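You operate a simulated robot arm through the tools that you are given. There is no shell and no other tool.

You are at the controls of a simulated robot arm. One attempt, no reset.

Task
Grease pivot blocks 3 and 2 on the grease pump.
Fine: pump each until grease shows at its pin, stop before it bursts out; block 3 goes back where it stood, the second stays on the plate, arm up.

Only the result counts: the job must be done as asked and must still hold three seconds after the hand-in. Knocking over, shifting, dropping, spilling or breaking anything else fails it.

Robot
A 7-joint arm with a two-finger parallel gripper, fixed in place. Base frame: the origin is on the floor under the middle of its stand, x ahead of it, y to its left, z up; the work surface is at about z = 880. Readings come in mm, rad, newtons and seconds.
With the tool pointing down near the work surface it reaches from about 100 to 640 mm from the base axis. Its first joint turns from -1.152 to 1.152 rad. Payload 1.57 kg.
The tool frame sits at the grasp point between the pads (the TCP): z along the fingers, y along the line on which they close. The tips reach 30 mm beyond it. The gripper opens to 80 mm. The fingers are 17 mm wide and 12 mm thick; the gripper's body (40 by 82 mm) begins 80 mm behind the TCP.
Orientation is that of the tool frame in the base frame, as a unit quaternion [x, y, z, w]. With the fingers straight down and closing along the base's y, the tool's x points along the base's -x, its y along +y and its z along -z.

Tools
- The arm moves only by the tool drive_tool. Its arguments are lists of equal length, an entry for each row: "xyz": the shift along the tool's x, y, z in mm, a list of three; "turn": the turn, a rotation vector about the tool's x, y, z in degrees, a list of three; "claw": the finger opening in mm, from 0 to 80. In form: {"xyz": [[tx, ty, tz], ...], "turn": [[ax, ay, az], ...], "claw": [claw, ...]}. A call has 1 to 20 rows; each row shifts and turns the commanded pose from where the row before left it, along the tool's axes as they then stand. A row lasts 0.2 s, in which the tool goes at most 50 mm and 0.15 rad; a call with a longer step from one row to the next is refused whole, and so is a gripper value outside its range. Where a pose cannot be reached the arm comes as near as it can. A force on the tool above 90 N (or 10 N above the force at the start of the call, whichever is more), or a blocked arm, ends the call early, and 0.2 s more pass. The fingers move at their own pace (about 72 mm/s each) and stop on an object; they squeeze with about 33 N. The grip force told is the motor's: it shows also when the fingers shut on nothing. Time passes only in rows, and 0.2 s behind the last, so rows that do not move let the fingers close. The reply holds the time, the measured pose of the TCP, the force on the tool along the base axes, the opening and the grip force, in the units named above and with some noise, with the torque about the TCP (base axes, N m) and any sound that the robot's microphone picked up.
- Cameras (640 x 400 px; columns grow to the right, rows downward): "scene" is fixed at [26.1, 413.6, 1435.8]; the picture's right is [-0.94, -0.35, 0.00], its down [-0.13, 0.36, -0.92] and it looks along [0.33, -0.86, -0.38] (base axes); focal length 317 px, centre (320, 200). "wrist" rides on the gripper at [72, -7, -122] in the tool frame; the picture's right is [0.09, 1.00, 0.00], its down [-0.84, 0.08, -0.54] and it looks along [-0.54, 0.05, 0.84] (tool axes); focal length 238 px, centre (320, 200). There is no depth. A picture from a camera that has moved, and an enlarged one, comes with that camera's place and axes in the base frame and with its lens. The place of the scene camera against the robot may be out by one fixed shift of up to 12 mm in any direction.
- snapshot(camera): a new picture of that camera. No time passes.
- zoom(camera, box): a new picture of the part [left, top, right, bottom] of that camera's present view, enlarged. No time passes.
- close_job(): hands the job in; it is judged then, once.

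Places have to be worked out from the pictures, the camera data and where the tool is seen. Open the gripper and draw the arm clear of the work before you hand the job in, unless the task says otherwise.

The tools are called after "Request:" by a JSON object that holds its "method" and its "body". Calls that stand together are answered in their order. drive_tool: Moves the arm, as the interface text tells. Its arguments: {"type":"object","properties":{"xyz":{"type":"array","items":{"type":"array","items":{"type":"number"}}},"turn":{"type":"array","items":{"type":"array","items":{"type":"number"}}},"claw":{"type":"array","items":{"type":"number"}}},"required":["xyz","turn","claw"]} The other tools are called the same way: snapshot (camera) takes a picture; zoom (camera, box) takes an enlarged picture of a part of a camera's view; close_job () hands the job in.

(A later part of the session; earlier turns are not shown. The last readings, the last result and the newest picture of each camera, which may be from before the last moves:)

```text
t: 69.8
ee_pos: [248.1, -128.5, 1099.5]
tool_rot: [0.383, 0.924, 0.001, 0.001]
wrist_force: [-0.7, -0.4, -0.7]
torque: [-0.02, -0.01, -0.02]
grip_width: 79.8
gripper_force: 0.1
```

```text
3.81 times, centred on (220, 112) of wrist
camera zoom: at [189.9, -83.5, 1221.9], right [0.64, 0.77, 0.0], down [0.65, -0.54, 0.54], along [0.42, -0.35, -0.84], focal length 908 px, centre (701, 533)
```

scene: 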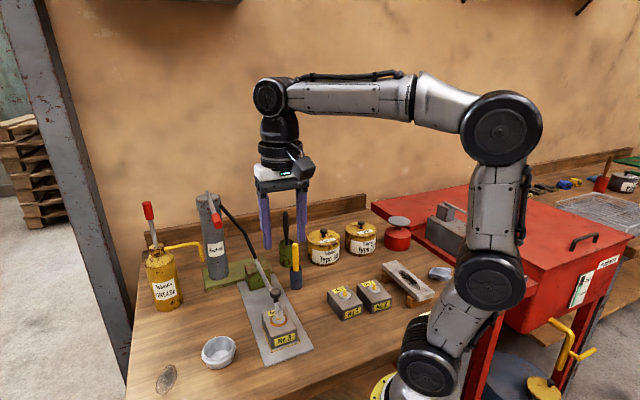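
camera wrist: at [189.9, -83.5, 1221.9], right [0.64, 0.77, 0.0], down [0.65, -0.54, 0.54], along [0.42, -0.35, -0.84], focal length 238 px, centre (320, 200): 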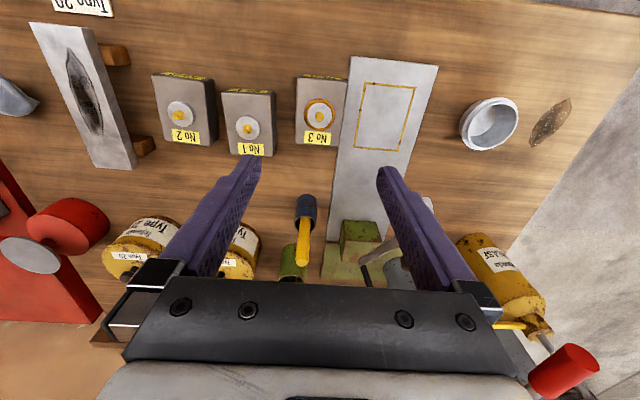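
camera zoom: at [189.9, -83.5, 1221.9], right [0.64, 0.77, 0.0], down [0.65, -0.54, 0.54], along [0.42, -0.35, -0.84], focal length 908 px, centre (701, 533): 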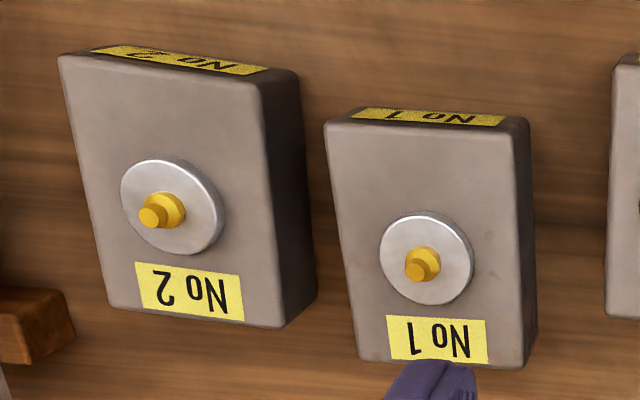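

Block 2 is turned about 4° relative to the tool. Its centre is about 169 mm to the −q side, with an 18–26 mm gap to block 1. I'll move over it at this height, turn 4°, and look again.

Request:
{"method": "drive_tool", "body": {"xyz": [[-1.3, -33.7, 0], [-1.3, -33.7, 0], [-1.3, -33.7, 0], [-1.3, -33.7, 0], [-1.4, -33.7, 0], [0, 0, 0], [0, 0, 0]], "turn": [[0, 0, 0], [0, 0, 0], [0, 0, 0], [0, 0, 0], [0, 0, 0], [0, 0, 4], [0, 0, 0]], "claw": [80, 80, 80, 80, 80, 80, 80]}}

Request:
{"method": "snapshot", "body": {"camera": "wrist"}}

Request:
{"method": "snapshot", "body": {"camera": "scene"}}

```text
t: 71.4
ee_pos: [134.1, -253.7, 1097.2]
tool_rot: [0.414, 0.91, 0.0, 0.0]
wrist_force: [0.1, -0.5, 0.7]
torque: [0.01, -0.02, -0.01]
grip_width: 79.8
gripper_force: 0.0
```

```text
taken
camera wrist: at [79.2, -203.8, 1220.8], right [0.69, 0.72, 0.0], down [0.61, -0.58, 0.54], along [0.39, -0.38, -0.84], focal length 238 px, centre (320, 200)
```

wrist: 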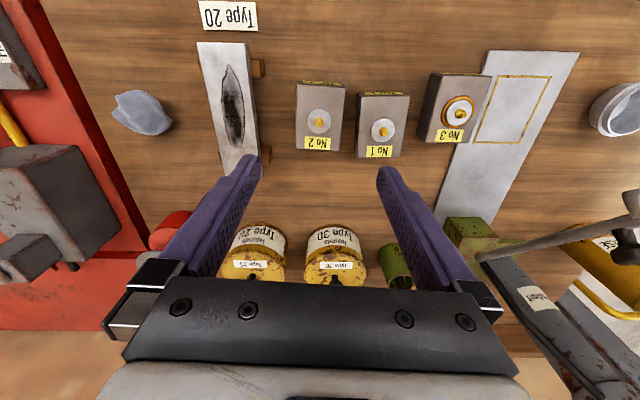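

```text
taken
```

scene: 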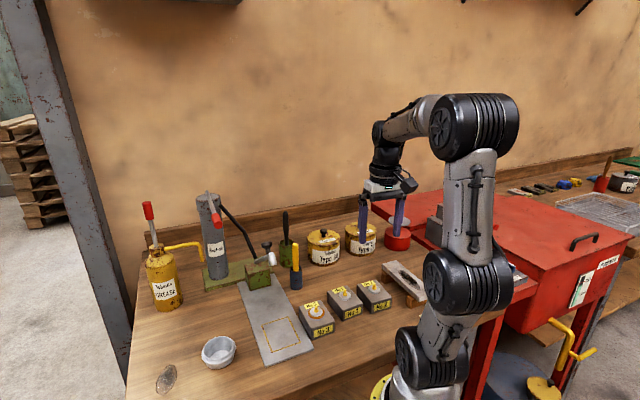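

I'm above block 2 and the yaw looks right. I'll zoom to verify before tilting.

Request:
{"method": "zoom", "body": {"camera": "wrist", "box": [270, 65, 430, 170]}}

```text
3.81 times, centred on (350, 118) of wrist
camera zoom: at [79.2, -203.8, 1220.8], right [0.69, 0.72, 0.0], down [0.61, -0.58, 0.54], along [0.39, -0.38, -0.84], focal length 908 px, centre (206, 514)
```

zoom: 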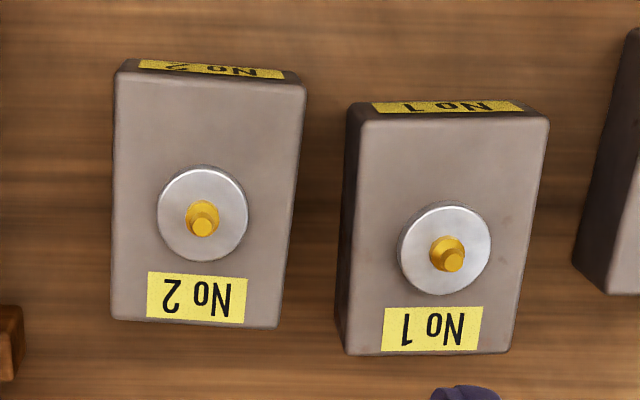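

The yaw overshot by about 1.3°, and the rest is within 1 mm. I'll correct the yaw and q, then tilt 20° here and check the arm can hold that pose.

Request:
{"method": "drive_tool", "body": {"xyz": [[0, -0.65, 0], [0, 0, 0], [0, 0, 0], [0, 0, 0], [0, 0, 0]], "turn": [[0, 0, -1.3], [0, -6.667, 0], [0, -6.667, 0], [0, -6.667, 0], [0, 0, 0]], "claw": [80, 80, 80, 80, 70]}}

Request:
{"method": "snapshot", "body": {"camera": "wrist"}}

Request:
{"method": "snapshot", "body": {"camera": "scene"}}

```text
t: 72.6
ee_pos: [146.0, -247.5, 1099.0]
tool_rot: [0.398, 0.901, -0.071, 0.159]
wrist_force: [-0.2, 0.7, 0.5]
torque: [-0.01, -0.01, 0.01]
grip_width: 70.0
gripper_force: 0.0
out of reach, approached as far as the arm can: row 3, 4
```

```text
taken
camera wrist: at [65.5, -170.4, 1189.1], right [0.68, 0.73, -0.03], down [0.46, -0.39, 0.8], along [0.57, -0.56, -0.6], focal length 238 px, centre (320, 200)
```

wrist: 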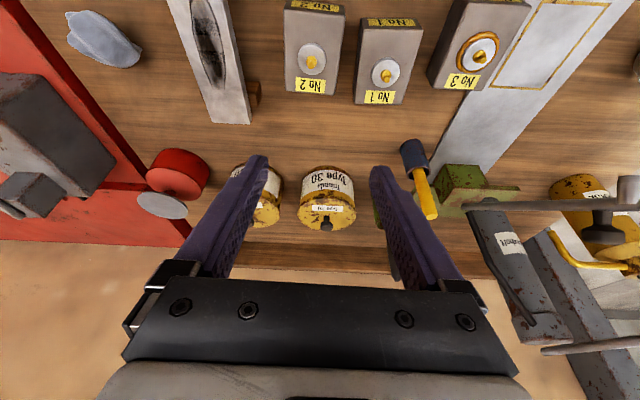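

```text
taken
```

scene: 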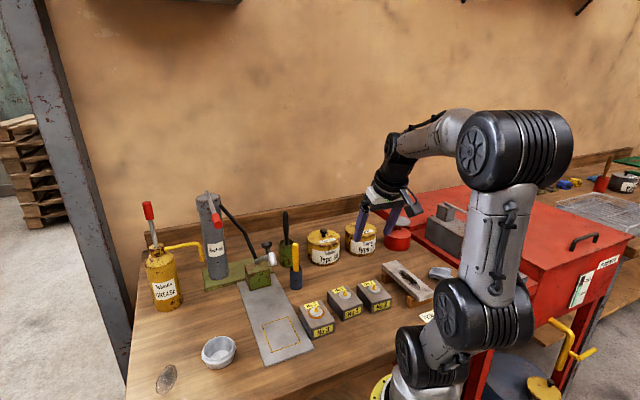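

A 20° tilt is out of reach over block 2, but 13° was accepted. About 11° still gives enough nozzle clearance at the plate. I'll turn back 9° and check where the arm lands.

Request:
{"method": "drive_tool", "body": {"xyz": [[0, 0, 0], [0, 0, 0], [0, 0, 0]], "turn": [[0, 4.5, 0], [0, 4.5, 0], [0, 0, 0]], "claw": [70, 70, 70]}}

Request:
{"method": "snapshot", "body": {"camera": "wrist"}}

Request:
{"method": "zoom", "body": {"camera": "wrist", "box": [270, 20, 430, 160]}}

```text
t: 73.4
ee_pos: [145.7, -247.3, 1099.2]
tool_rot: [0.402, 0.91, -0.038, 0.087]
wrist_force: [-0.1, -0.1, 0.6]
torque: [0.02, -0.03, 0.01]
grip_width: 70.1
gripper_force: 0.1
```

```text
taken
camera wrist: at [75.9, -182.0, 1205.7], right [0.68, 0.74, -0.02], down [0.54, -0.48, 0.69], along [0.5, -0.48, -0.72], focal length 238 px, centre (320, 200)
```

wrist: 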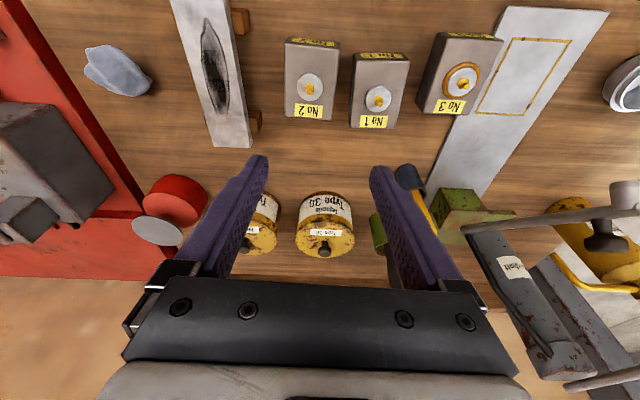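

```text
2.86 times, centred on (350, 90) of wrist
camera zoom: at [75.9, -182.0, 1205.7], right [0.68, 0.74, -0.02], down [0.54, -0.48, 0.69], along [0.5, -0.48, -0.72], focal length 681 px, centre (234, 514)
```

zoom: 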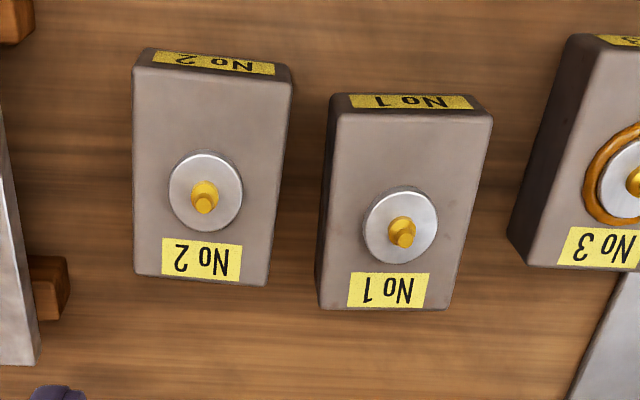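

The arm is now at 10.9° tilt and 47.7° yaw, well aligned with block 2, but 14 mm off sideways because of the reach clamp. I'll shift over the block, 10 mm toward its near end.

Request:
{"method": "drive_tool", "body": {"xyz": [[3.9, -7.1, -0.8], [4.0, -7.1, -0.7], [0, 0, 0]], "turn": [[0, 0, 0], [0, 0, 0], [0, 0, 0]], "claw": [70, 70, 70]}}

Request:
{"method": "snapshot", "body": {"camera": "wrist"}}

```text
t: 74.2
ee_pos: [135.0, -247.4, 1099.6]
tool_rot: [0.403, 0.91, -0.04, 0.087]
wrist_force: [-0.4, -0.9, -0.2]
torque: [0.03, 0.0, 0.0]
grip_width: 69.8
gripper_force: 0.1
out of reach, approached as far as the arm can: row 2
```

```text
taken
camera wrist: at [66.0, -182.7, 1206.0], right [0.68, 0.74, -0.02], down [0.54, -0.48, 0.69], along [0.5, -0.48, -0.72], focal length 238 px, centre (320, 200)
```

wrist: 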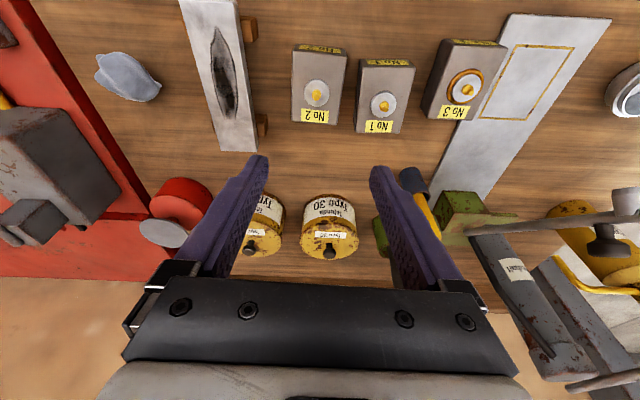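

The arm clamps there because joint 1 is near its limit, so only a small tilt is possible at block 2. The new plan is to grasp with about 6° tilt and set the block on the plate 25 mm in front of the frame centre. Then I'll regrasp it there with 20° tilt for the final position. First I'll reduce the tilt and re-centre.

Request:
{"method": "drive_tool", "body": {"xyz": [[0, 0, 0], [0.8, -3.3, 0], [0.7, -3.2, 0], [0, 0, 0]], "turn": [[0, 5, 0], [0, 0, 0], [0, 0, 0], [0, 0, 0]], "claw": [70, 70, 70, 70]}}

Request:
{"method": "snapshot", "body": {"camera": "wrist"}}

Request:
{"method": "zoom", "body": {"camera": "wrist", "box": [270, 40, 430, 160]}}

```text
t: 75.2
ee_pos: [129.3, -250.2, 1099.1]
tool_rot: [0.403, 0.914, -0.023, 0.047]
wrist_force: [0.0, -0.4, -0.8]
torque: [0.01, -0.02, 0.02]
grip_width: 70.2
gripper_force: 0.1
```

```text
taken
camera wrist: at [67.7, -192.3, 1213.4], right [0.68, 0.74, -0.01], down [0.58, -0.52, 0.63], along [0.46, -0.43, -0.78], focal length 238 px, centre (320, 200)
```

wrist: 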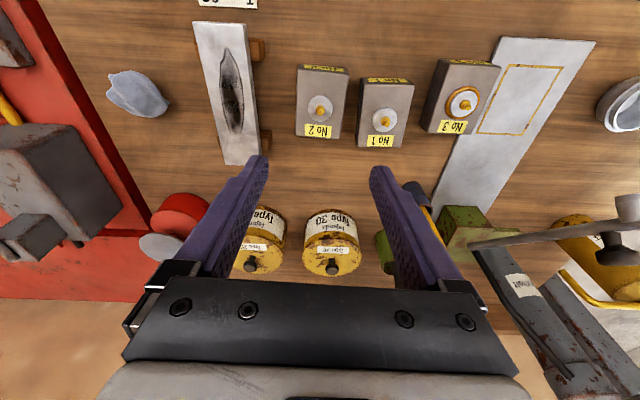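

```text
3.33 times, centred on (350, 100) of wrist
camera zoom: at [67.7, -192.3, 1213.4], right [0.68, 0.74, -0.01], down [0.58, -0.52, 0.63], along [0.46, -0.43, -0.78], focal length 794 px, centre (220, 533)
```

zoom: 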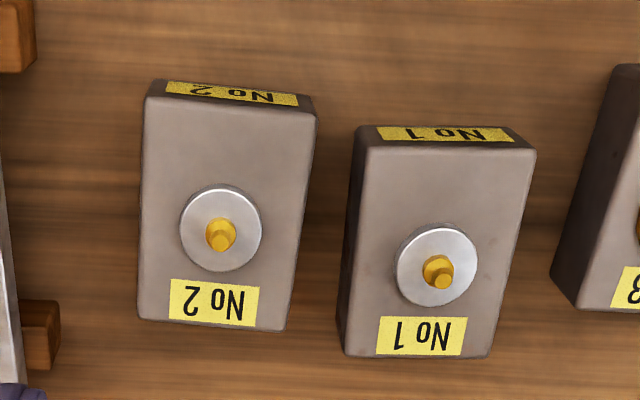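

The hand is aligned with block 2: centred within 0.3 mm and 10 mm toward the near end. I'll descend to about z=985 with a 68 mm opening, then re-check.

Request:
{"method": "drive_tool", "body": {"xyz": [[3.0, -0.1, 28.6], [3.0, -0.1, 28.6], [3.0, -0.1, 28.6], [3.0, 0, 28.6], [0, 0, 0]], "turn": [[0, 0, 0], [0, 0, 0], [0, 0, 0], [0, 0, 0], [0, 0, 0]], "claw": [68, 68, 68, 68, 68]}}

Request:
{"method": "snapshot", "body": {"camera": "wrist"}}

Request:
{"method": "zoom", "body": {"camera": "wrist", "box": [240, 50, 420, 200]}}

Request:
{"method": "zoom", "body": {"camera": "scene", "box": [310, 220, 420, 330]}}

```text
t: 76.4
ee_pos: [130.9, -250.2, 982.7]
tool_rot: [0.404, 0.913, -0.023, 0.047]
wrist_force: [-0.5, 0.0, -0.4]
torque: [0.0, 0.0, -0.02]
grip_width: 68.1
gripper_force: 0.0
```

```text
taken
camera wrist: at [67.7, -192.0, 1097.1], right [0.68, 0.74, -0.01], down [0.58, -0.52, 0.63], along [0.46, -0.43, -0.78], focal length 238 px, centre (320, 200)
```

wrist: 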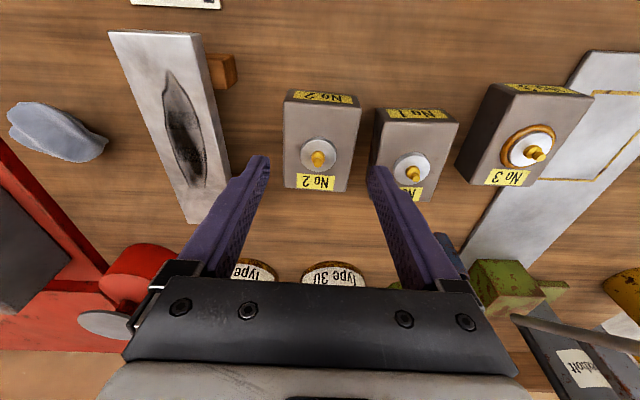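

```text
2.67 times, centred on (330, 125) of wrist
camera zoom: at [67.7, -192.0, 1097.1], right [0.68, 0.74, -0.01], down [0.58, -0.52, 0.63], along [0.46, -0.43, -0.78], focal length 636 px, centre (293, 400)
```

zoom: 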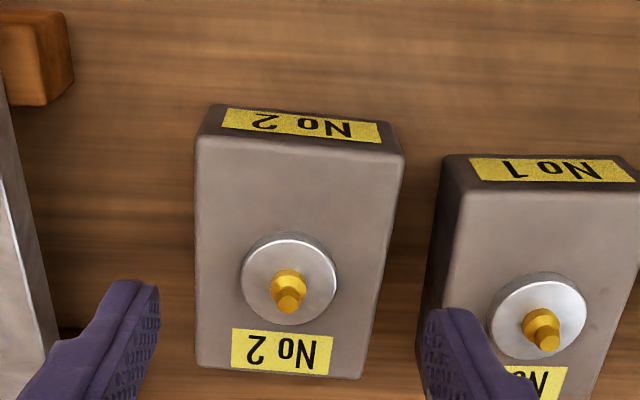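

```text
3.64 times, centred on (365, 275) of scene
camera zoom: at [26.1, 413.6, 1435.8], right [-0.94, -0.35, 0.0], down [-0.13, 0.36, -0.92], along [0.33, -0.86, -0.38], focal length 1152 px, centre (156, -73)
```

zoom: 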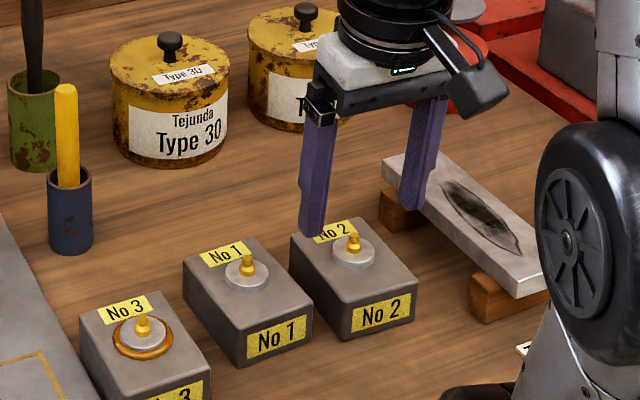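

Fine corrections are −0.5 mm and −0.5° yaw. Block 1's side leaves about 4 mm outside the finger at a 66 mm opening. I'll descend the last 59 mm, stopping partway to check.

Request:
{"method": "drive_tool", "body": {"xyz": [[0, -0.5, 0], [1.4, 0, 13.5], [1.4, 0, 13.5], [0, 0, 0]], "turn": [[0, 0, -0.5], [0, 0, 0], [0, 0, 0], [0, 0, 0]], "claw": [66, 66, 66, 66]}}

Request:
{"method": "snapshot", "body": {"camera": "wrist"}}

Request:
{"method": "zoom", "body": {"camera": "wrist", "box": [230, 70, 410, 220]}}

Request:
{"method": "zoom", "body": {"camera": "scene", "box": [310, 240, 400, 330]}}

```text
t: 77.4
ee_pos: [130.3, -248.4, 956.1]
tool_rot: [0.4, 0.915, -0.022, 0.047]
wrist_force: [0.0, 0.6, -0.3]
torque: [-0.04, 0.01, -0.03]
grip_width: 66.2
gripper_force: 0.0
```

```text
taken
camera wrist: at [67.5, -192.8, 1070.6], right [0.67, 0.74, -0.01], down [0.58, -0.52, 0.63], along [0.46, -0.43, -0.78], focal length 238 px, centre (320, 200)
```

wrist: 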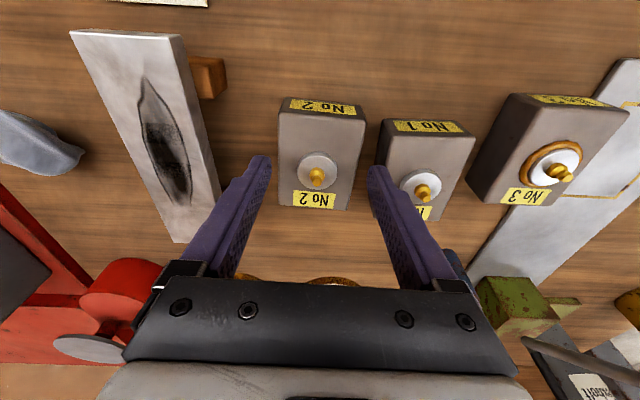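

```text
2.67 times, centred on (320, 145) of wrist
camera zoom: at [67.5, -192.8, 1070.6], right [0.67, 0.74, -0.01], down [0.58, -0.52, 0.63], along [0.46, -0.43, -0.78], focal length 636 px, centre (320, 347)
```

zoom: 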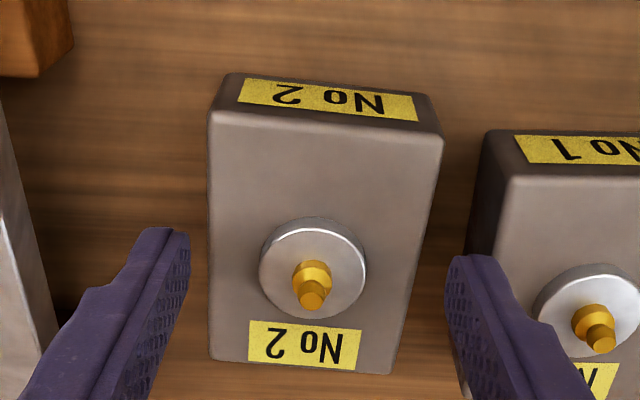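

```text
4.44 times, centred on (355, 285) of scene
camera zoom: at [26.1, 413.6, 1435.8], right [-0.94, -0.35, 0.0], down [-0.13, 0.36, -0.92], along [0.33, -0.86, -0.38], focal length 1408 px, centre (164, -178)
```

zoom: 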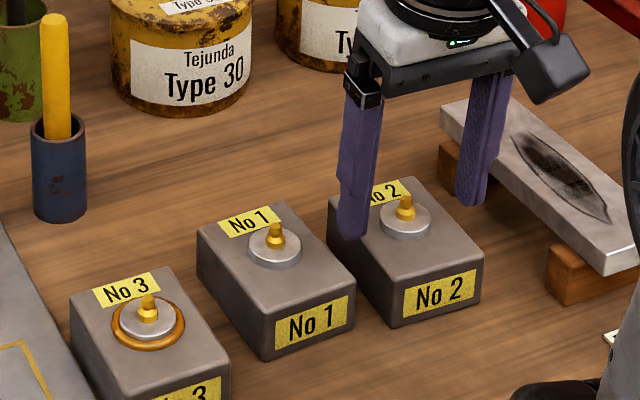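

The tips are just above the block tops now. I'll zoom in closely on the right finger and the gap to block 1.

Request:
{"method": "zoom", "body": {"camera": "wrist", "box": [345, 110, 425, 190]}}

Request:
{"method": "zoom", "body": {"camera": "scene", "box": [340, 260, 380, 310]}}

```text
5.00 times, centred on (385, 150) of wrist
camera zoom: at [67.5, -192.8, 1070.6], right [0.67, 0.74, -0.01], down [0.58, -0.52, 0.63], along [0.46, -0.43, -0.78], focal length 1192 px, centre (-5, 450)
```

zoom: 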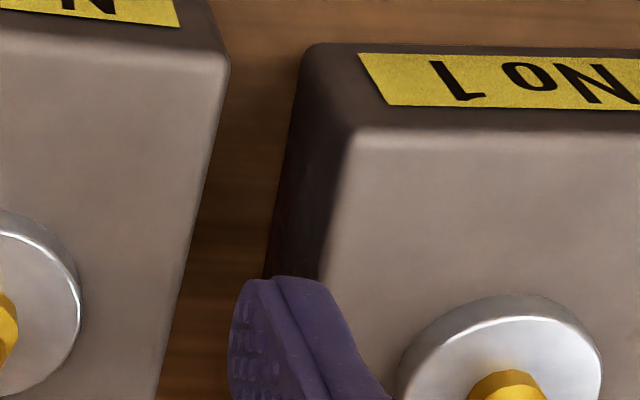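

```text
8.00 times, centred on (360, 285) of scene
camera zoom: at [26.1, 413.6, 1435.8], right [-0.94, -0.35, 0.0], down [-0.13, 0.36, -0.92], along [0.33, -0.86, -0.38], focal length 2535 px, centre (0, -480)
```

zoom: 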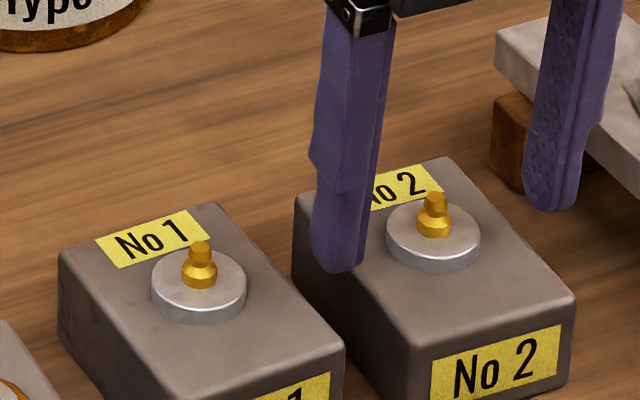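

The finger has about 3.5 mm clearance to block 1 and 4 mm to block 2. A −0.8 mm shift balances both. I'll go down the last 32 mm slowly.

Request:
{"method": "drive_tool", "body": {"xyz": [[0, -0.8, 0], [0.85, 0, 8], [0.85, 0, 8], [0.85, 0, 8], [0.85, 0, 8.1], [0, 0, 0]], "turn": [[0, 0, 0], [0, 0, 0], [0, 0, 0], [0, 0, 0], [0, 0, 0], [0, 0, 0]], "claw": [66, 66, 66, 66, 66, 66]}}

Request:
{"method": "snapshot", "body": {"camera": "wrist"}}

Request:
{"method": "zoom", "body": {"camera": "scene", "box": [330, 260, 390, 320]}}

```text
t: 78.8
ee_pos: [130.8, -251.4, 923.1]
tool_rot: [0.399, 0.915, -0.022, 0.048]
wrist_force: [0.4, -0.1, 0.6]
torque: [-0.03, 0.0, 0.0]
grip_width: 66.0
gripper_force: 0.1
out of reach, approached as far as the arm can: row 1
```

```text
taken
camera wrist: at [67.8, -193.0, 1038.3], right [0.67, 0.74, -0.01], down [0.58, -0.52, 0.63], along [0.46, -0.43, -0.78], focal length 238 px, centre (320, 200)
```

wrist: 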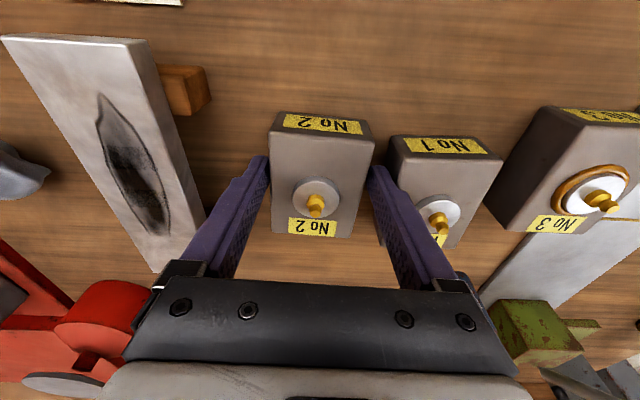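

```text
6.67 times, centred on (360, 290) of scene
camera zoom: at [26.1, 413.6, 1435.8], right [-0.94, -0.35, 0.0], down [-0.13, 0.36, -0.92], along [0.33, -0.86, -0.38], focal length 2112 px, centre (53, -400)
```

zoom: 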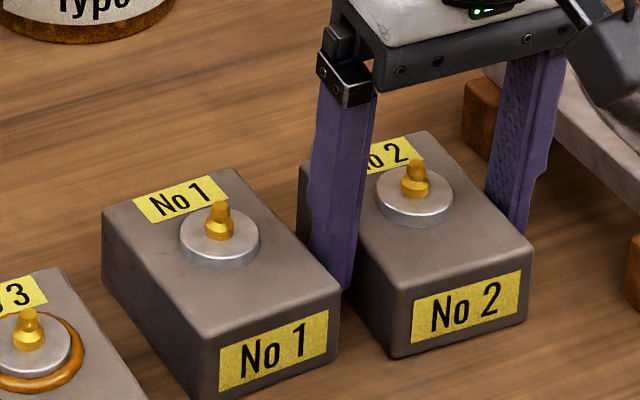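

The fingers are down around block 2 with no contact. The small sideways shift was clamped, but the clearances held. I'll close.

Request:
{"method": "drive_tool", "body": {"xyz": [[0, 0, 0], [0, 0, 0], [0, 0, 0]], "turn": [[0, 0, 0], [0, 0, 0], [0, 0, 0]], "claw": [40, 40, 40]}}

Request:
{"method": "snapshot", "body": {"camera": "wrist"}}

```text
t: 79.6
ee_pos: [131.7, -250.5, 923.4]
tool_rot: [0.401, 0.915, -0.022, 0.048]
wrist_force: [0.4, -0.8, 0.3]
torque: [-0.09, -0.02, -0.06]
grip_width: 59.4
gripper_force: 33.2
```

```text
taken
camera wrist: at [67.8, -193.1, 1038.3], right [0.67, 0.74, -0.01], down [0.58, -0.52, 0.63], along [0.46, -0.43, -0.78], focal length 238 px, centre (320, 200)
```

wrist: 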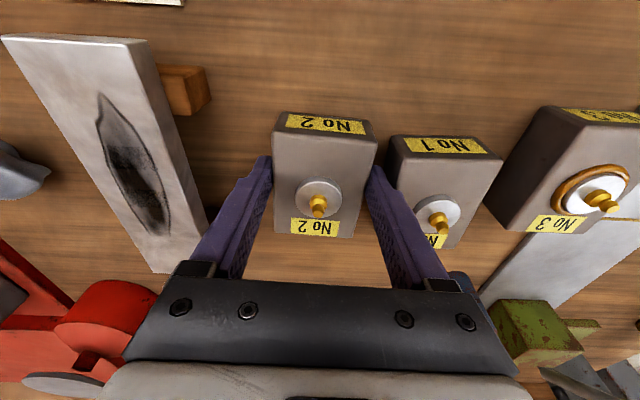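

Block 2 is gripped at 59.4 mm. I'll lift it straight up 80 mm and square the yaw to the plate.

Request:
{"method": "drive_tool", "body": {"xyz": [[-0.5, 0, -5], [-1.05, 0, -10], [-2.1, 0, -20], [-2.3, 0, -22], [-2.4, 0, -22.6], [0, 0, 0], [0, 0, 0]], "turn": [[0, 0, 0], [0, 0, 0], [0, 0, 0], [0, 0, 0], [0, 0, 0], [0, 0, -2.2], [0, 0, 0]], "claw": [40, 40, 40, 40, 40, 40, 40]}}

Request:
{"method": "snapshot", "body": {"camera": "wrist"}}

Request:
{"method": "zoom", "body": {"camera": "scene", "box": [290, 210, 410, 340]}}

```text
t: 81.2
ee_pos: [130.2, -249.9, 1004.3]
tool_rot: [0.382, 0.923, -0.022, 0.048]
wrist_force: [0.2, -0.2, -6.8]
torque: [0.06, 0.04, 0.01]
grip_width: 59.4
gripper_force: 32.8
```

```text
taken
camera wrist: at [66.1, -195.2, 1118.6], right [0.64, 0.77, -0.01], down [0.6, -0.49, 0.63], along [0.47, -0.41, -0.78], focal length 238 px, centre (320, 200)
```

wrist: 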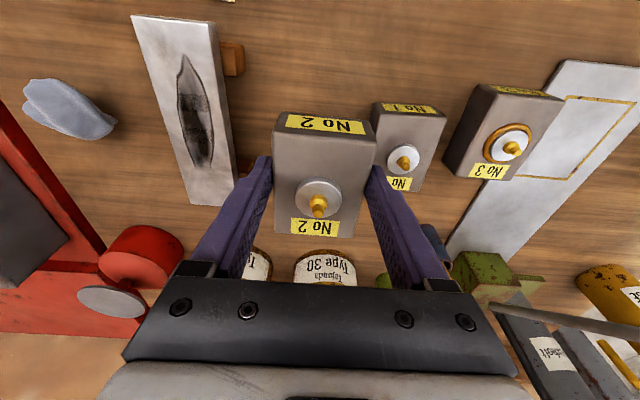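

```text
3.08 times, centred on (350, 275) of scene
camera zoom: at [26.2, 413.6, 1435.9], right [-0.94, -0.35, 0.0], down [-0.13, 0.36, -0.92], along [0.33, -0.86, -0.38], focal length 975 px, centre (228, -31)
```

zoom: 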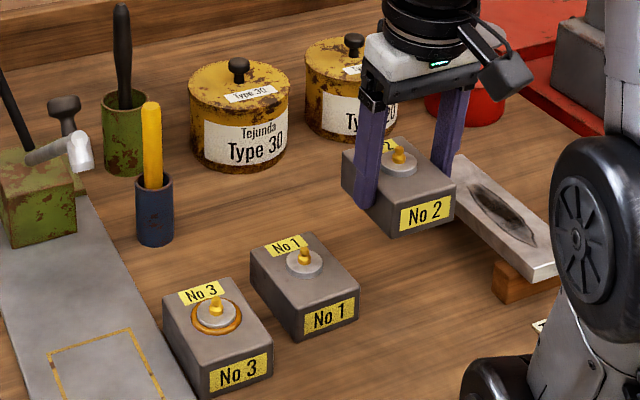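

Block 2 is lifted clear and nothing else was disturbed. I'll carry it across, over blocks 1 and 3 with 20 mm to spare, to a spot 25 mm in front of the frame centre.

Request:
{"method": "drive_tool", "body": {"xyz": [[2.5, 18, -0.25], [4.7, 36.3, -0.49], [4.7, 36.3, -0.49], [4.7, 36.3, -0.49], [4.7, 36.3, -0.49], [4.7, 36.3, -0.49], [4.7, 36.3, -0.49], [2.3, 18.5, -0.25], [0, 0, 0]], "turn": [[0, 0, 0], [0, 0, 0], [0, 0, 0], [0, 0, 0], [0, 0, 0], [0, 0, 0], [0, 0, 0], [0, 0, 0], [0, 0, 0]], "claw": [40, 40, 40, 40, 40, 40, 40, 40, 40]}}

Request:
{"method": "snapshot", "body": {"camera": "wrist"}}

Request:
{"method": "snapshot", "body": {"camera": "scene"}}

Request:
{"method": "zoom", "body": {"camera": "wrist", "box": [240, 40, 440, 220]}}

```text
t: 83.2
ee_pos: [288.6, -46.0, 1001.7]
tool_rot: [0.382, 0.922, -0.022, 0.048]
wrist_force: [0.4, 0.1, -6.0]
torque: [0.05, 0.02, 0.03]
grip_width: 59.8
gripper_force: 32.9
```

```text
taken
camera wrist: at [222.9, 8.8, 1116.6], right [0.64, 0.77, -0.02], down [0.61, -0.49, 0.63], along [0.47, -0.41, -0.78], focal length 238 px, centre (320, 200)
```

wrist: 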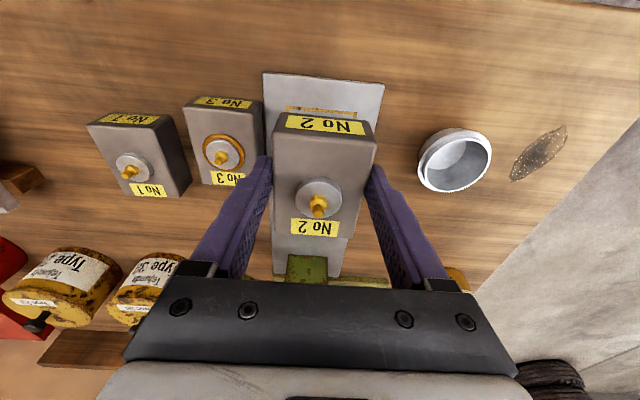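

```text
taken
```

scene: 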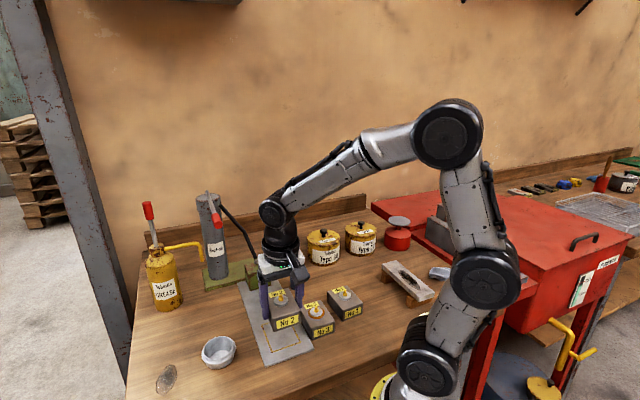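

```text
2.22 times, centred on (340, 130) of wrist
camera zoom: at [222.9, 8.8, 1116.6], right [0.64, 0.77, -0.02], down [0.61, -0.49, 0.63], along [0.47, -0.41, -0.78], focal length 530 px, centre (276, 356)
```

zoom: 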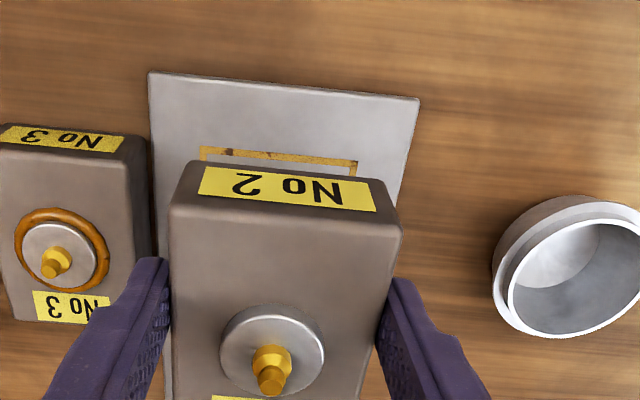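

I'm in position above the front part of the plate. I'll lower 45 mm first and check the clearance between the wrist and the raised nozzle.

Request:
{"method": "drive_tool", "body": {"xyz": [[1.6, 0, 15], [1.6, 0, 15], [1.6, 0, 15], [0, 0, 0]], "turn": [[0, 0, 0], [0, 0, 0], [0, 0, 0], [0, 0, 0]], "claw": [40, 40, 40, 40]}}

Request:
{"method": "zoom", "body": {"camera": "scene", "box": [220, 210, 340, 350]}}

```text
t: 84.2
ee_pos: [287.0, -45.9, 956.9]
tool_rot: [0.383, 0.922, -0.023, 0.048]
wrist_force: [-0.7, -0.3, -5.7]
torque: [0.05, 0.04, 0.0]
grip_width: 59.7
gripper_force: 32.5
```

```text
2.86 times, centred on (280, 280) of scene
camera zoom: at [26.2, 413.6, 1435.8], right [-0.94, -0.35, 0.0], down [-0.13, 0.36, -0.92], along [0.33, -0.86, -0.38], focal length 905 px, centre (434, -29)
```

zoom: 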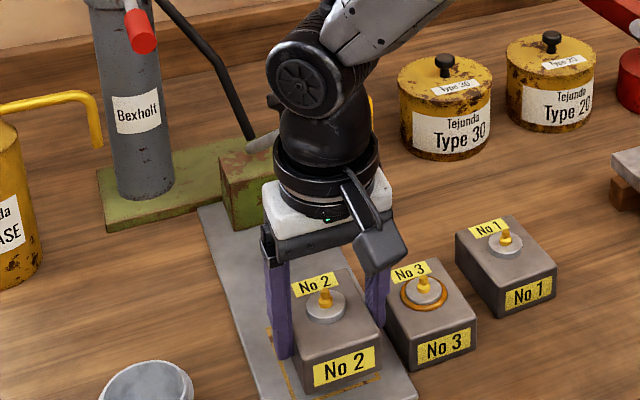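

There's no contact force, and the estimated clearance to the nozzle is about 20 mm. I'll lower another 25 mm and then creep.

Request:
{"method": "drive_tool", "body": {"xyz": [[0.9, 0, 8.3], [0.9, 0, 8.3], [0.9, 0, 8.3], [0.1, 0, 0.8], [0, 0, 0]], "turn": [[0, 0, 0], [0, 0, 0], [0, 0, 0], [0, 0, 0], [0, 0, 0]], "claw": [40, 40, 40, 40, 40]}}

Request:
{"method": "zoom", "body": {"camera": "scene", "box": [220, 210, 340, 350]}}

Request:
{"method": "snapshot", "body": {"camera": "wrist"}}

```text
t: 85.4
ee_pos: [287.3, -46.9, 932.2]
tool_rot: [0.382, 0.923, -0.022, 0.047]
wrist_force: [-0.3, -0.1, -5.4]
torque: [0.05, 0.09, -0.02]
grip_width: 59.6
gripper_force: 33.4
```

```text
2.86 times, centred on (280, 280) of scene
camera zoom: at [26.2, 413.6, 1435.8], right [-0.94, -0.35, 0.0], down [-0.13, 0.36, -0.92], along [0.33, -0.86, -0.38], focal length 905 px, centre (434, -29)
```

zoom: 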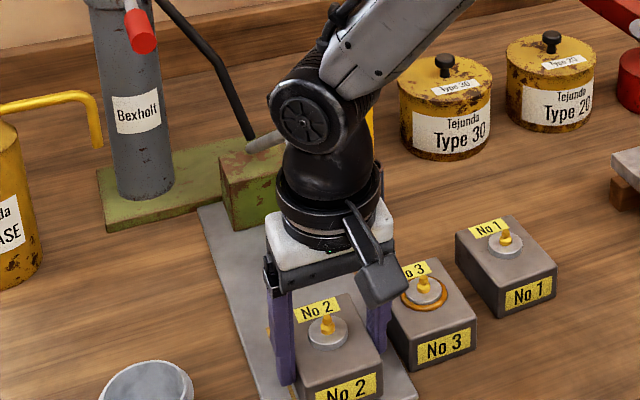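

```text
taken
camera wrist: at [222.6, 7.6, 1046.5], right [0.64, 0.77, -0.01], down [0.6, -0.49, 0.63], along [0.47, -0.41, -0.78], focal length 238 px, centre (320, 200)
```

wrist: 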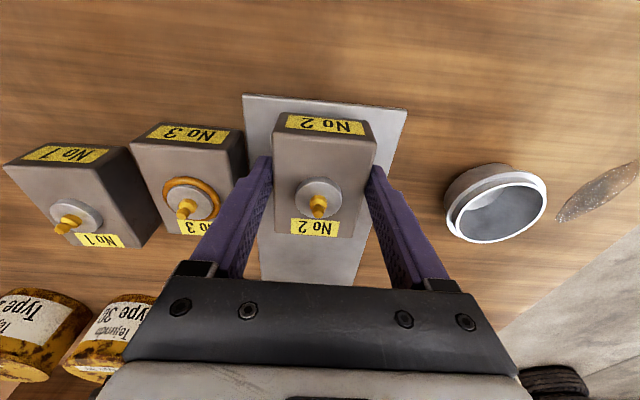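

About 3 mm remain. I'll creep down to contact.

Request:
{"method": "drive_tool", "body": {"xyz": [[0.2, 0, 1.8], [0.08, 0, 0.7], [0.08, 0, 0.7], [0, 0, 0]], "turn": [[0, 0, 0], [0, 0, 0], [0, 0, 0], [0, 0, 0]], "claw": [40, 40, 40, 40]}}

```text
t: 86.4
ee_pos: [288.6, -48.9, 929.8]
tool_rot: [0.383, 0.922, -0.023, 0.05]
wrist_force: [-5.2, -2.6, 15.5]
torque: [0.6, 0.5, 0.09]
grip_width: 60.0
gripper_force: 33.6
```

Contact at 15 N. I'll ease up 0.6 mm and open to 74.

Request:
{"method": "drive_tool", "body": {"xyz": [[-0.06, 0, -0.6], [0, 0, 0], [0, 0, 0], [0, 0, 0]], "turn": [[0, 0, 0], [0, 0, 0], [0, 0, 0], [0, 0, 0]], "claw": [40, 74, 74, 74]}}

Request:
{"method": "zoom", "body": {"camera": "wrist", "box": [230, 80, 410, 250]}}

Request:
{"method": "zoom", "body": {"camera": "scene", "box": [220, 210, 340, 350]}}

```text
t: 87.4
ee_pos: [287.4, -47.5, 929.7]
tool_rot: [0.382, 0.923, -0.023, 0.048]
wrist_force: [-0.3, 0.2, -1.3]
torque: [-0.01, -0.01, 0.0]
grip_width: 73.9
gripper_force: 0.1
```

```text
2.35 times, centred on (320, 165) of wrist
camera zoom: at [222.3, 7.7, 1043.9], right [0.64, 0.77, -0.01], down [0.6, -0.49, 0.63], along [0.47, -0.41, -0.78], focal length 561 px, centre (320, 282)
```

zoom: 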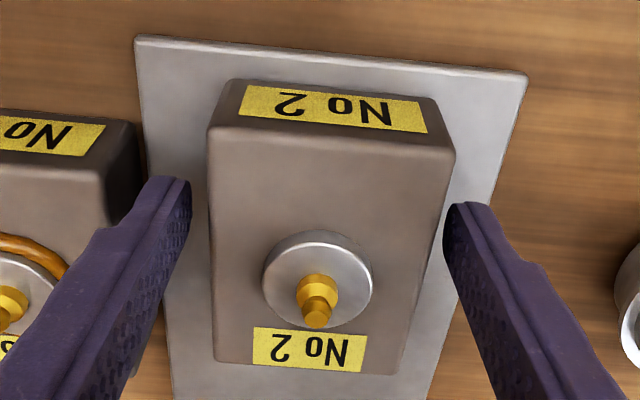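

```text
2.86 times, centred on (280, 280) of scene
camera zoom: at [26.1, 413.6, 1435.8], right [-0.94, -0.35, 0.0], down [-0.13, 0.36, -0.92], along [0.33, -0.86, -0.38], focal length 905 px, centre (434, -29)
```

zoom: 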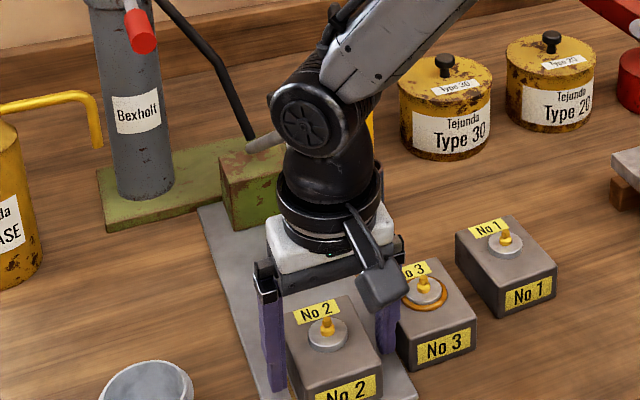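

Block 2 stands on the plate. With the fingers open around it I'll tilt the tool in place to 20°, then regrip for the final move back to the frame centre.

Request:
{"method": "drive_tool", "body": {"xyz": [[0, 0, 0], [0, 0, 0], [0, 0, 0]], "turn": [[0, -7, 0], [0, -7, 0], [0, 0, 0]], "claw": [74, 74, 74]}}

Request:
{"method": "snapshot", "body": {"camera": "wrist"}}

Request:
{"method": "zoom", "body": {"camera": "wrist", "box": [240, 90, 400, 230]}}

```text
t: 88.2
ee_pos: [287.9, -47.6, 929.8]
tool_rot: [0.376, 0.91, -0.069, 0.16]
wrist_force: [0.3, 0.2, 0.0]
torque: [-0.01, 0.01, -0.01]
grip_width: 74.1
gripper_force: 0.0
```

```text
taken
camera wrist: at [204.5, 25.4, 1019.8], right [0.64, 0.77, -0.04], down [0.48, -0.37, 0.8], along [0.6, -0.53, -0.6], focal length 238 px, centre (320, 200)
```

wrist: 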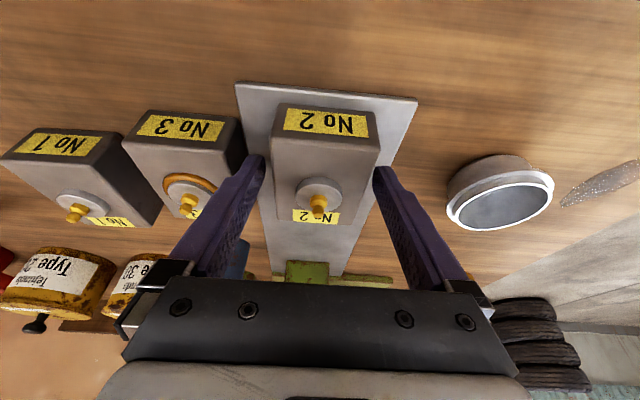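

```text
2.86 times, centred on (320, 160) of wrist
camera zoom: at [204.5, 25.4, 1019.8], right [0.64, 0.77, -0.04], down [0.48, -0.37, 0.8], along [0.6, -0.53, -0.6], focal length 681 px, centre (320, 314)
```

zoom: 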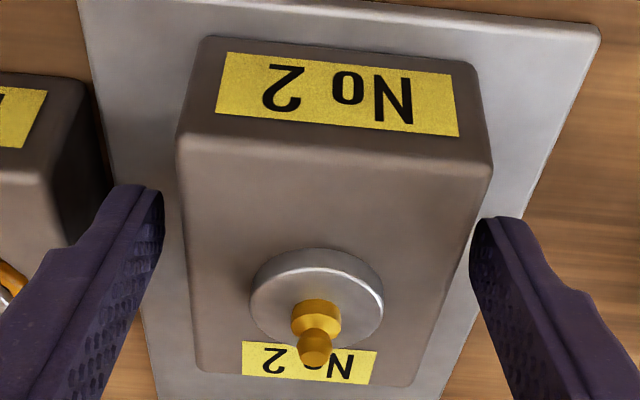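

The tilted view of block 2 matches the earlier hold on block 3 almost pixel for pixel. I'll close, lift 6 mm, move 23.7 mm back to the frame centre, and check.

Request:
{"method": "drive_tool", "body": {"xyz": [[0, 0, 0], [0, 0, 0], [0, 0, 0], [-1.0, 0, -2.8], [-1.05, 0, -2.84], [-5.6, 0.1, 2.0], [-5.6, 0.1, 2.0], [-5.6, 0.1, 2.0], [-5.5, 0, 2.1], [0, 0, 0]], "turn": [[0, 0, 0], [0, 0, 0], [0, 0, 0], [0, 0, 0], [0, 0, 0], [0, 0, 0], [0, 0, 0], [0, 0, 0], [0, 0, 0], [0, 0, 0]], "claw": [40, 40, 40, 40, 40, 40, 40, 40, 40, 40]}}

Request:
{"method": "snapshot", "body": {"camera": "wrist"}}

Request:
{"method": "zoom", "body": {"camera": "scene", "box": [230, 270, 350, 370]}}

```text
t: 90.4
ee_pos: [305.5, -64.5, 934.0]
tool_rot: [0.376, 0.91, -0.068, 0.16]
wrist_force: [-1.2, 0.0, -6.2]
torque: [0.06, 0.05, 0.01]
grip_width: 59.8
gripper_force: 32.6
```

```text
taken
camera wrist: at [221.8, 8.5, 1025.7], right [0.64, 0.76, -0.04], down [0.48, -0.37, 0.8], along [0.59, -0.53, -0.61], focal length 238 px, centre (320, 200)
```

wrist: 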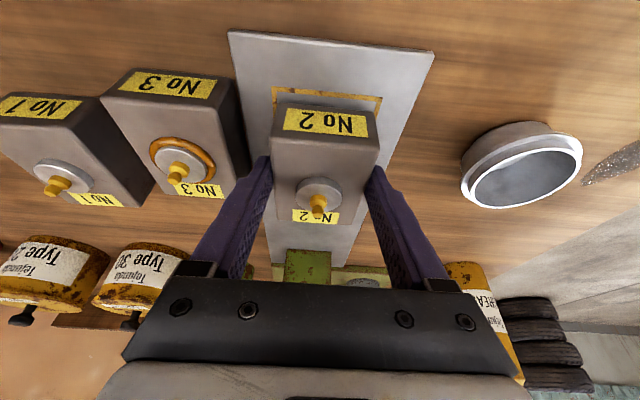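

```text
4.00 times, centred on (290, 320) of scene
camera zoom: at [26.2, 413.6, 1435.8], right [-0.94, -0.35, 0.0], down [-0.13, 0.36, -0.92], along [0.33, -0.86, -0.38], focal length 1267 px, centre (440, -280)
```

zoom: 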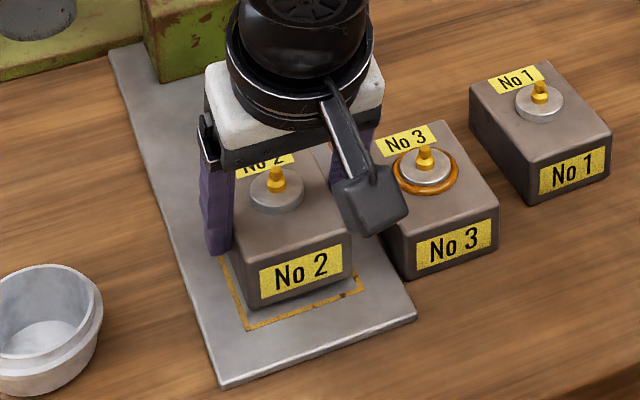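

I'm over the frame centre. I'll lower the remaining 6 mm and creep to contact.

Request:
{"method": "drive_tool", "body": {"xyz": [[1.0, 0, 2.4], [0.85, 0, 2.4], [0.24, 0, 0.66], [0.24, 0, 0.5]], "turn": [[0, 0, 0], [0, 0, 0], [0, 0, 0], [0, 0, 0]], "claw": [40, 40, 40, 40]}}

```text
t: 91.4
ee_pos: [304.6, -63.2, 929.9]
tool_rot: [0.377, 0.909, -0.069, 0.161]
wrist_force: [-2.7, -1.1, 4.8]
torque: [0.42, 0.31, 0.09]
grip_width: 60.0
gripper_force: 32.5
```

Contact made with a light 5 N. I'll release and look.

Request:
{"method": "drive_tool", "body": {"xyz": [[-0.1, 0, -0.3], [0, 0, 0], [0, 0, 0], [0, 0, 0]], "turn": [[0, 0, 0], [0, 0, 0], [0, 0, 0], [0, 0, 0]], "claw": [40, 74, 74, 74]}}

Request:
{"method": "snapshot", "body": {"camera": "wrist"}}

Request:
{"method": "zoom", "body": {"camera": "wrist", "box": [240, 70, 400, 230]}}

Request:
{"method": "zoom", "body": {"camera": "scene", "box": [230, 270, 350, 370]}}

```text
t: 92.4
ee_pos: [304.1, -64.1, 928.2]
tool_rot: [0.377, 0.91, -0.069, 0.16]
wrist_force: [-0.7, -0.2, -0.6]
torque: [0.0, -0.03, 0.0]
grip_width: 74.1
gripper_force: 0.2
```

```text
taken
camera wrist: at [221.5, 8.9, 1019.5], right [0.64, 0.76, -0.04], down [0.48, -0.37, 0.8], along [0.6, -0.53, -0.6], focal length 238 px, centre (320, 200)
```

wrist: 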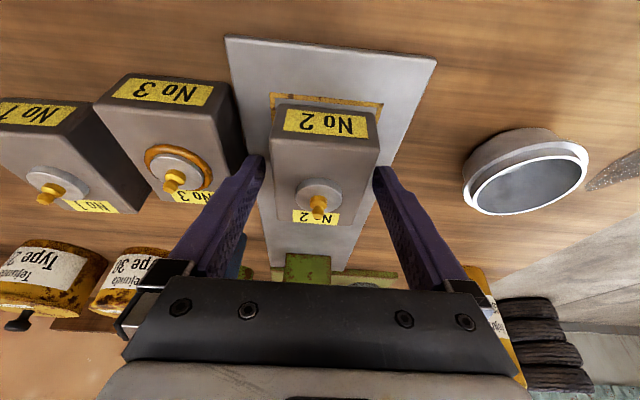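

```text
2.50 times, centred on (320, 150) of wrist
camera zoom: at [221.5, 8.9, 1019.5], right [0.64, 0.76, -0.04], down [0.48, -0.37, 0.8], along [0.6, -0.53, -0.6], focal length 596 px, centre (320, 325)
```

zoom: 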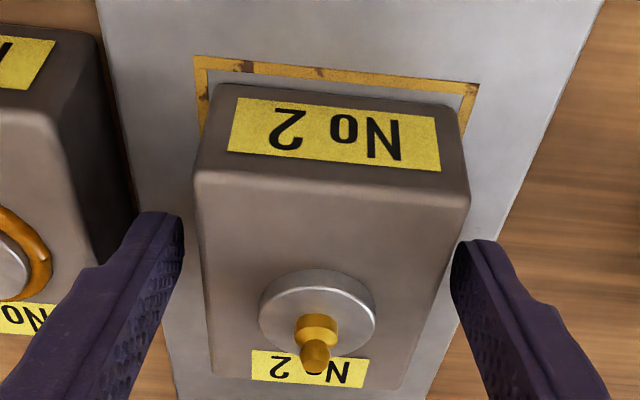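

```text
4.00 times, centred on (290, 320) of scene
camera zoom: at [26.1, 413.6, 1435.8], right [-0.94, -0.35, 0.0], down [-0.13, 0.36, -0.92], along [0.33, -0.86, -0.38], focal length 1267 px, centre (440, -280)
```

zoom: 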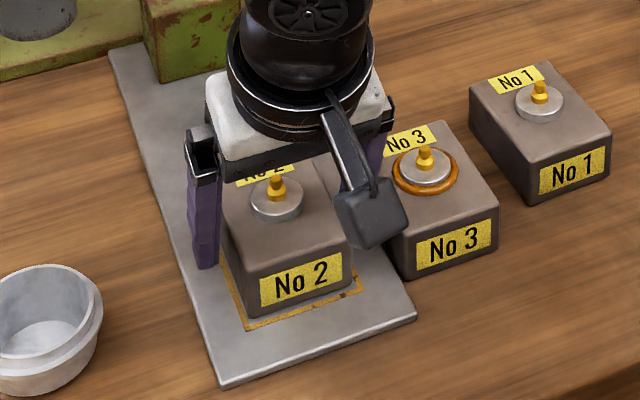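

Block 2 stands centred in the frame, with its nipple within about 1.5 mm of where block 3's was. I'll back out along the tool axis as before and straighten up.

Request:
{"method": "drive_tool", "body": {"xyz": [[0, 0, -15], [0, 0, -35], [0, 0, -40], [0, 0, -40], [0, 0, -40], [0, 0, -40], [0, 0, 0], [0, 0, 0], [0, 0, 0], [0, 0, -17], [0, 0, -17]], "turn": [[0, 0, 0], [0, 0, 0], [0, 0, 0], [0, 0, 0], [0, 0, 0], [0, 0, 0], [0, 6.667, 0], [0, 6.667, 0], [0, 6.7, 0], [0, 0, 0], [0, 0, 0]], "claw": [74, 74, 74, 74, 74, 74, 60, 60, 60, 60, 60]}}

Request:
{"method": "snapshot", "body": {"camera": "wrist"}}

Request:
{"method": "zoom", "body": {"camera": "scene", "box": [200, 200, 400, 350]}}

```text
t: 94.8
ee_pos: [254.6, -12.9, 1160.9]
tool_rot: [0.383, 0.924, -0.002, 0.0]
wrist_force: [0.3, -0.3, 0.1]
torque: [-0.03, 0.01, 0.0]
grip_width: 60.1
gripper_force: 0.0
```

```text
taken
camera wrist: at [197.7, 34.2, 1283.9], right [0.64, 0.77, 0.0], down [0.65, -0.54, 0.54], along [0.41, -0.35, -0.84], focal length 238 px, centre (320, 200)
```

wrist: 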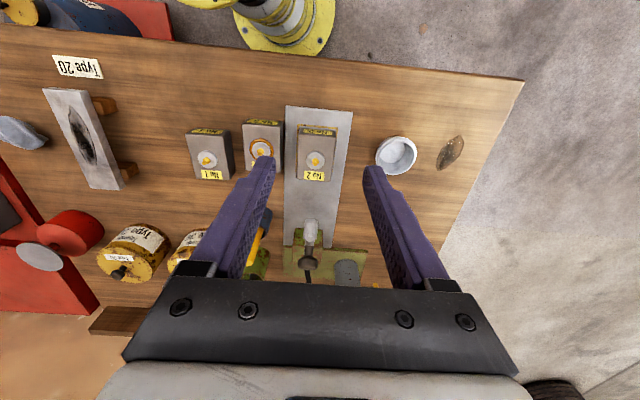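

```text
2.67 times, centred on (300, 275) of scene
camera zoom: at [26.1, 413.6, 1435.8], right [-0.94, -0.35, 0.0], down [-0.13, 0.36, -0.92], along [0.33, -0.86, -0.38], focal length 845 px, centre (373, 0)
```

zoom: 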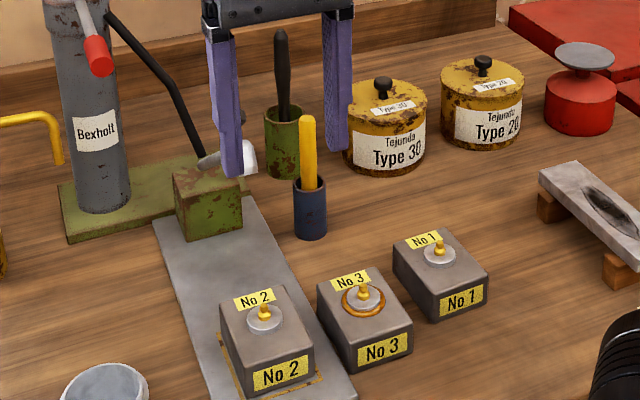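

All blocks stand as intended. I'll return over the knob and down around it, to the same pose I released it from.

Request:
{"method": "drive_tool", "body": {"xyz": [[-37.5, -0.4, 0], [-37.5, -0.5, 0], [-37.5, -0.5, 0], [-37.6, -0.4, 0], [0, 0, 24], [0, 0, 24], [0, 0, 16], [0, 0, 8], [0, 0, 0]], "turn": [[0, 0, 0], [0, 0, 0], [0, 0, 0], [0, 0, 0], [0, 0, 0], [0, 0, 0], [0, 0, 0], [0, 0, 0], [0, 0, 0]], "claw": [60, 60, 60, 60, 60, 60, 60, 60, 60]}}

Request:
{"method": "snapshot", "body": {"camera": "wrist"}}

Request:
{"method": "zoom", "body": {"camera": "scene", "box": [200, 170, 340, 290]}}

```text
t: 96.8
ee_pos: [359.8, -119.8, 1087.6]
tool_rot: [0.382, 0.924, -0.002, -0.001]
wrist_force: [0.0, 0.3, -0.6]
torque: [-0.02, -0.03, -0.01]
grip_width: 59.9
gripper_force: 0.1
```

```text
taken
camera wrist: at [302.7, -73.7, 1210.6], right [0.64, 0.77, 0.0], down [0.65, -0.54, 0.54], along [0.41, -0.35, -0.84], focal length 238 px, centre (320, 200)
```

wrist: 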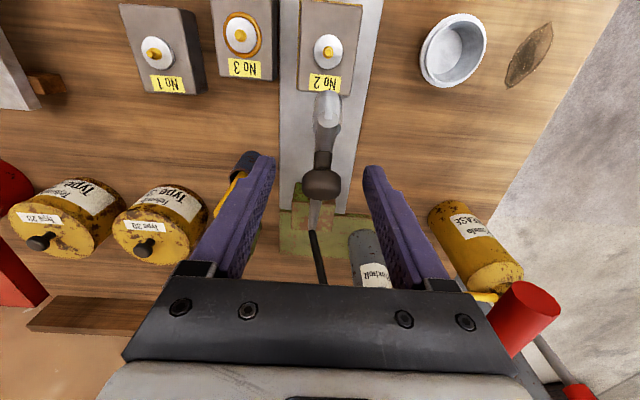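

```text
3.33 times, centred on (270, 230) of scene
camera zoom: at [26.1, 413.6, 1435.8], right [-0.94, -0.35, 0.0], down [-0.13, 0.36, -0.92], along [0.33, -0.86, -0.38], focal length 1056 px, centre (487, 100)
```

zoom: 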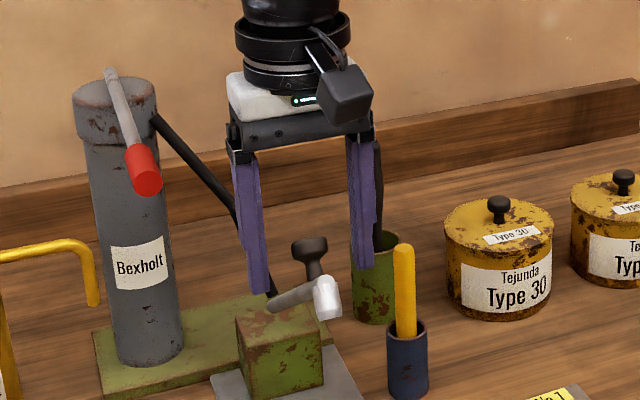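

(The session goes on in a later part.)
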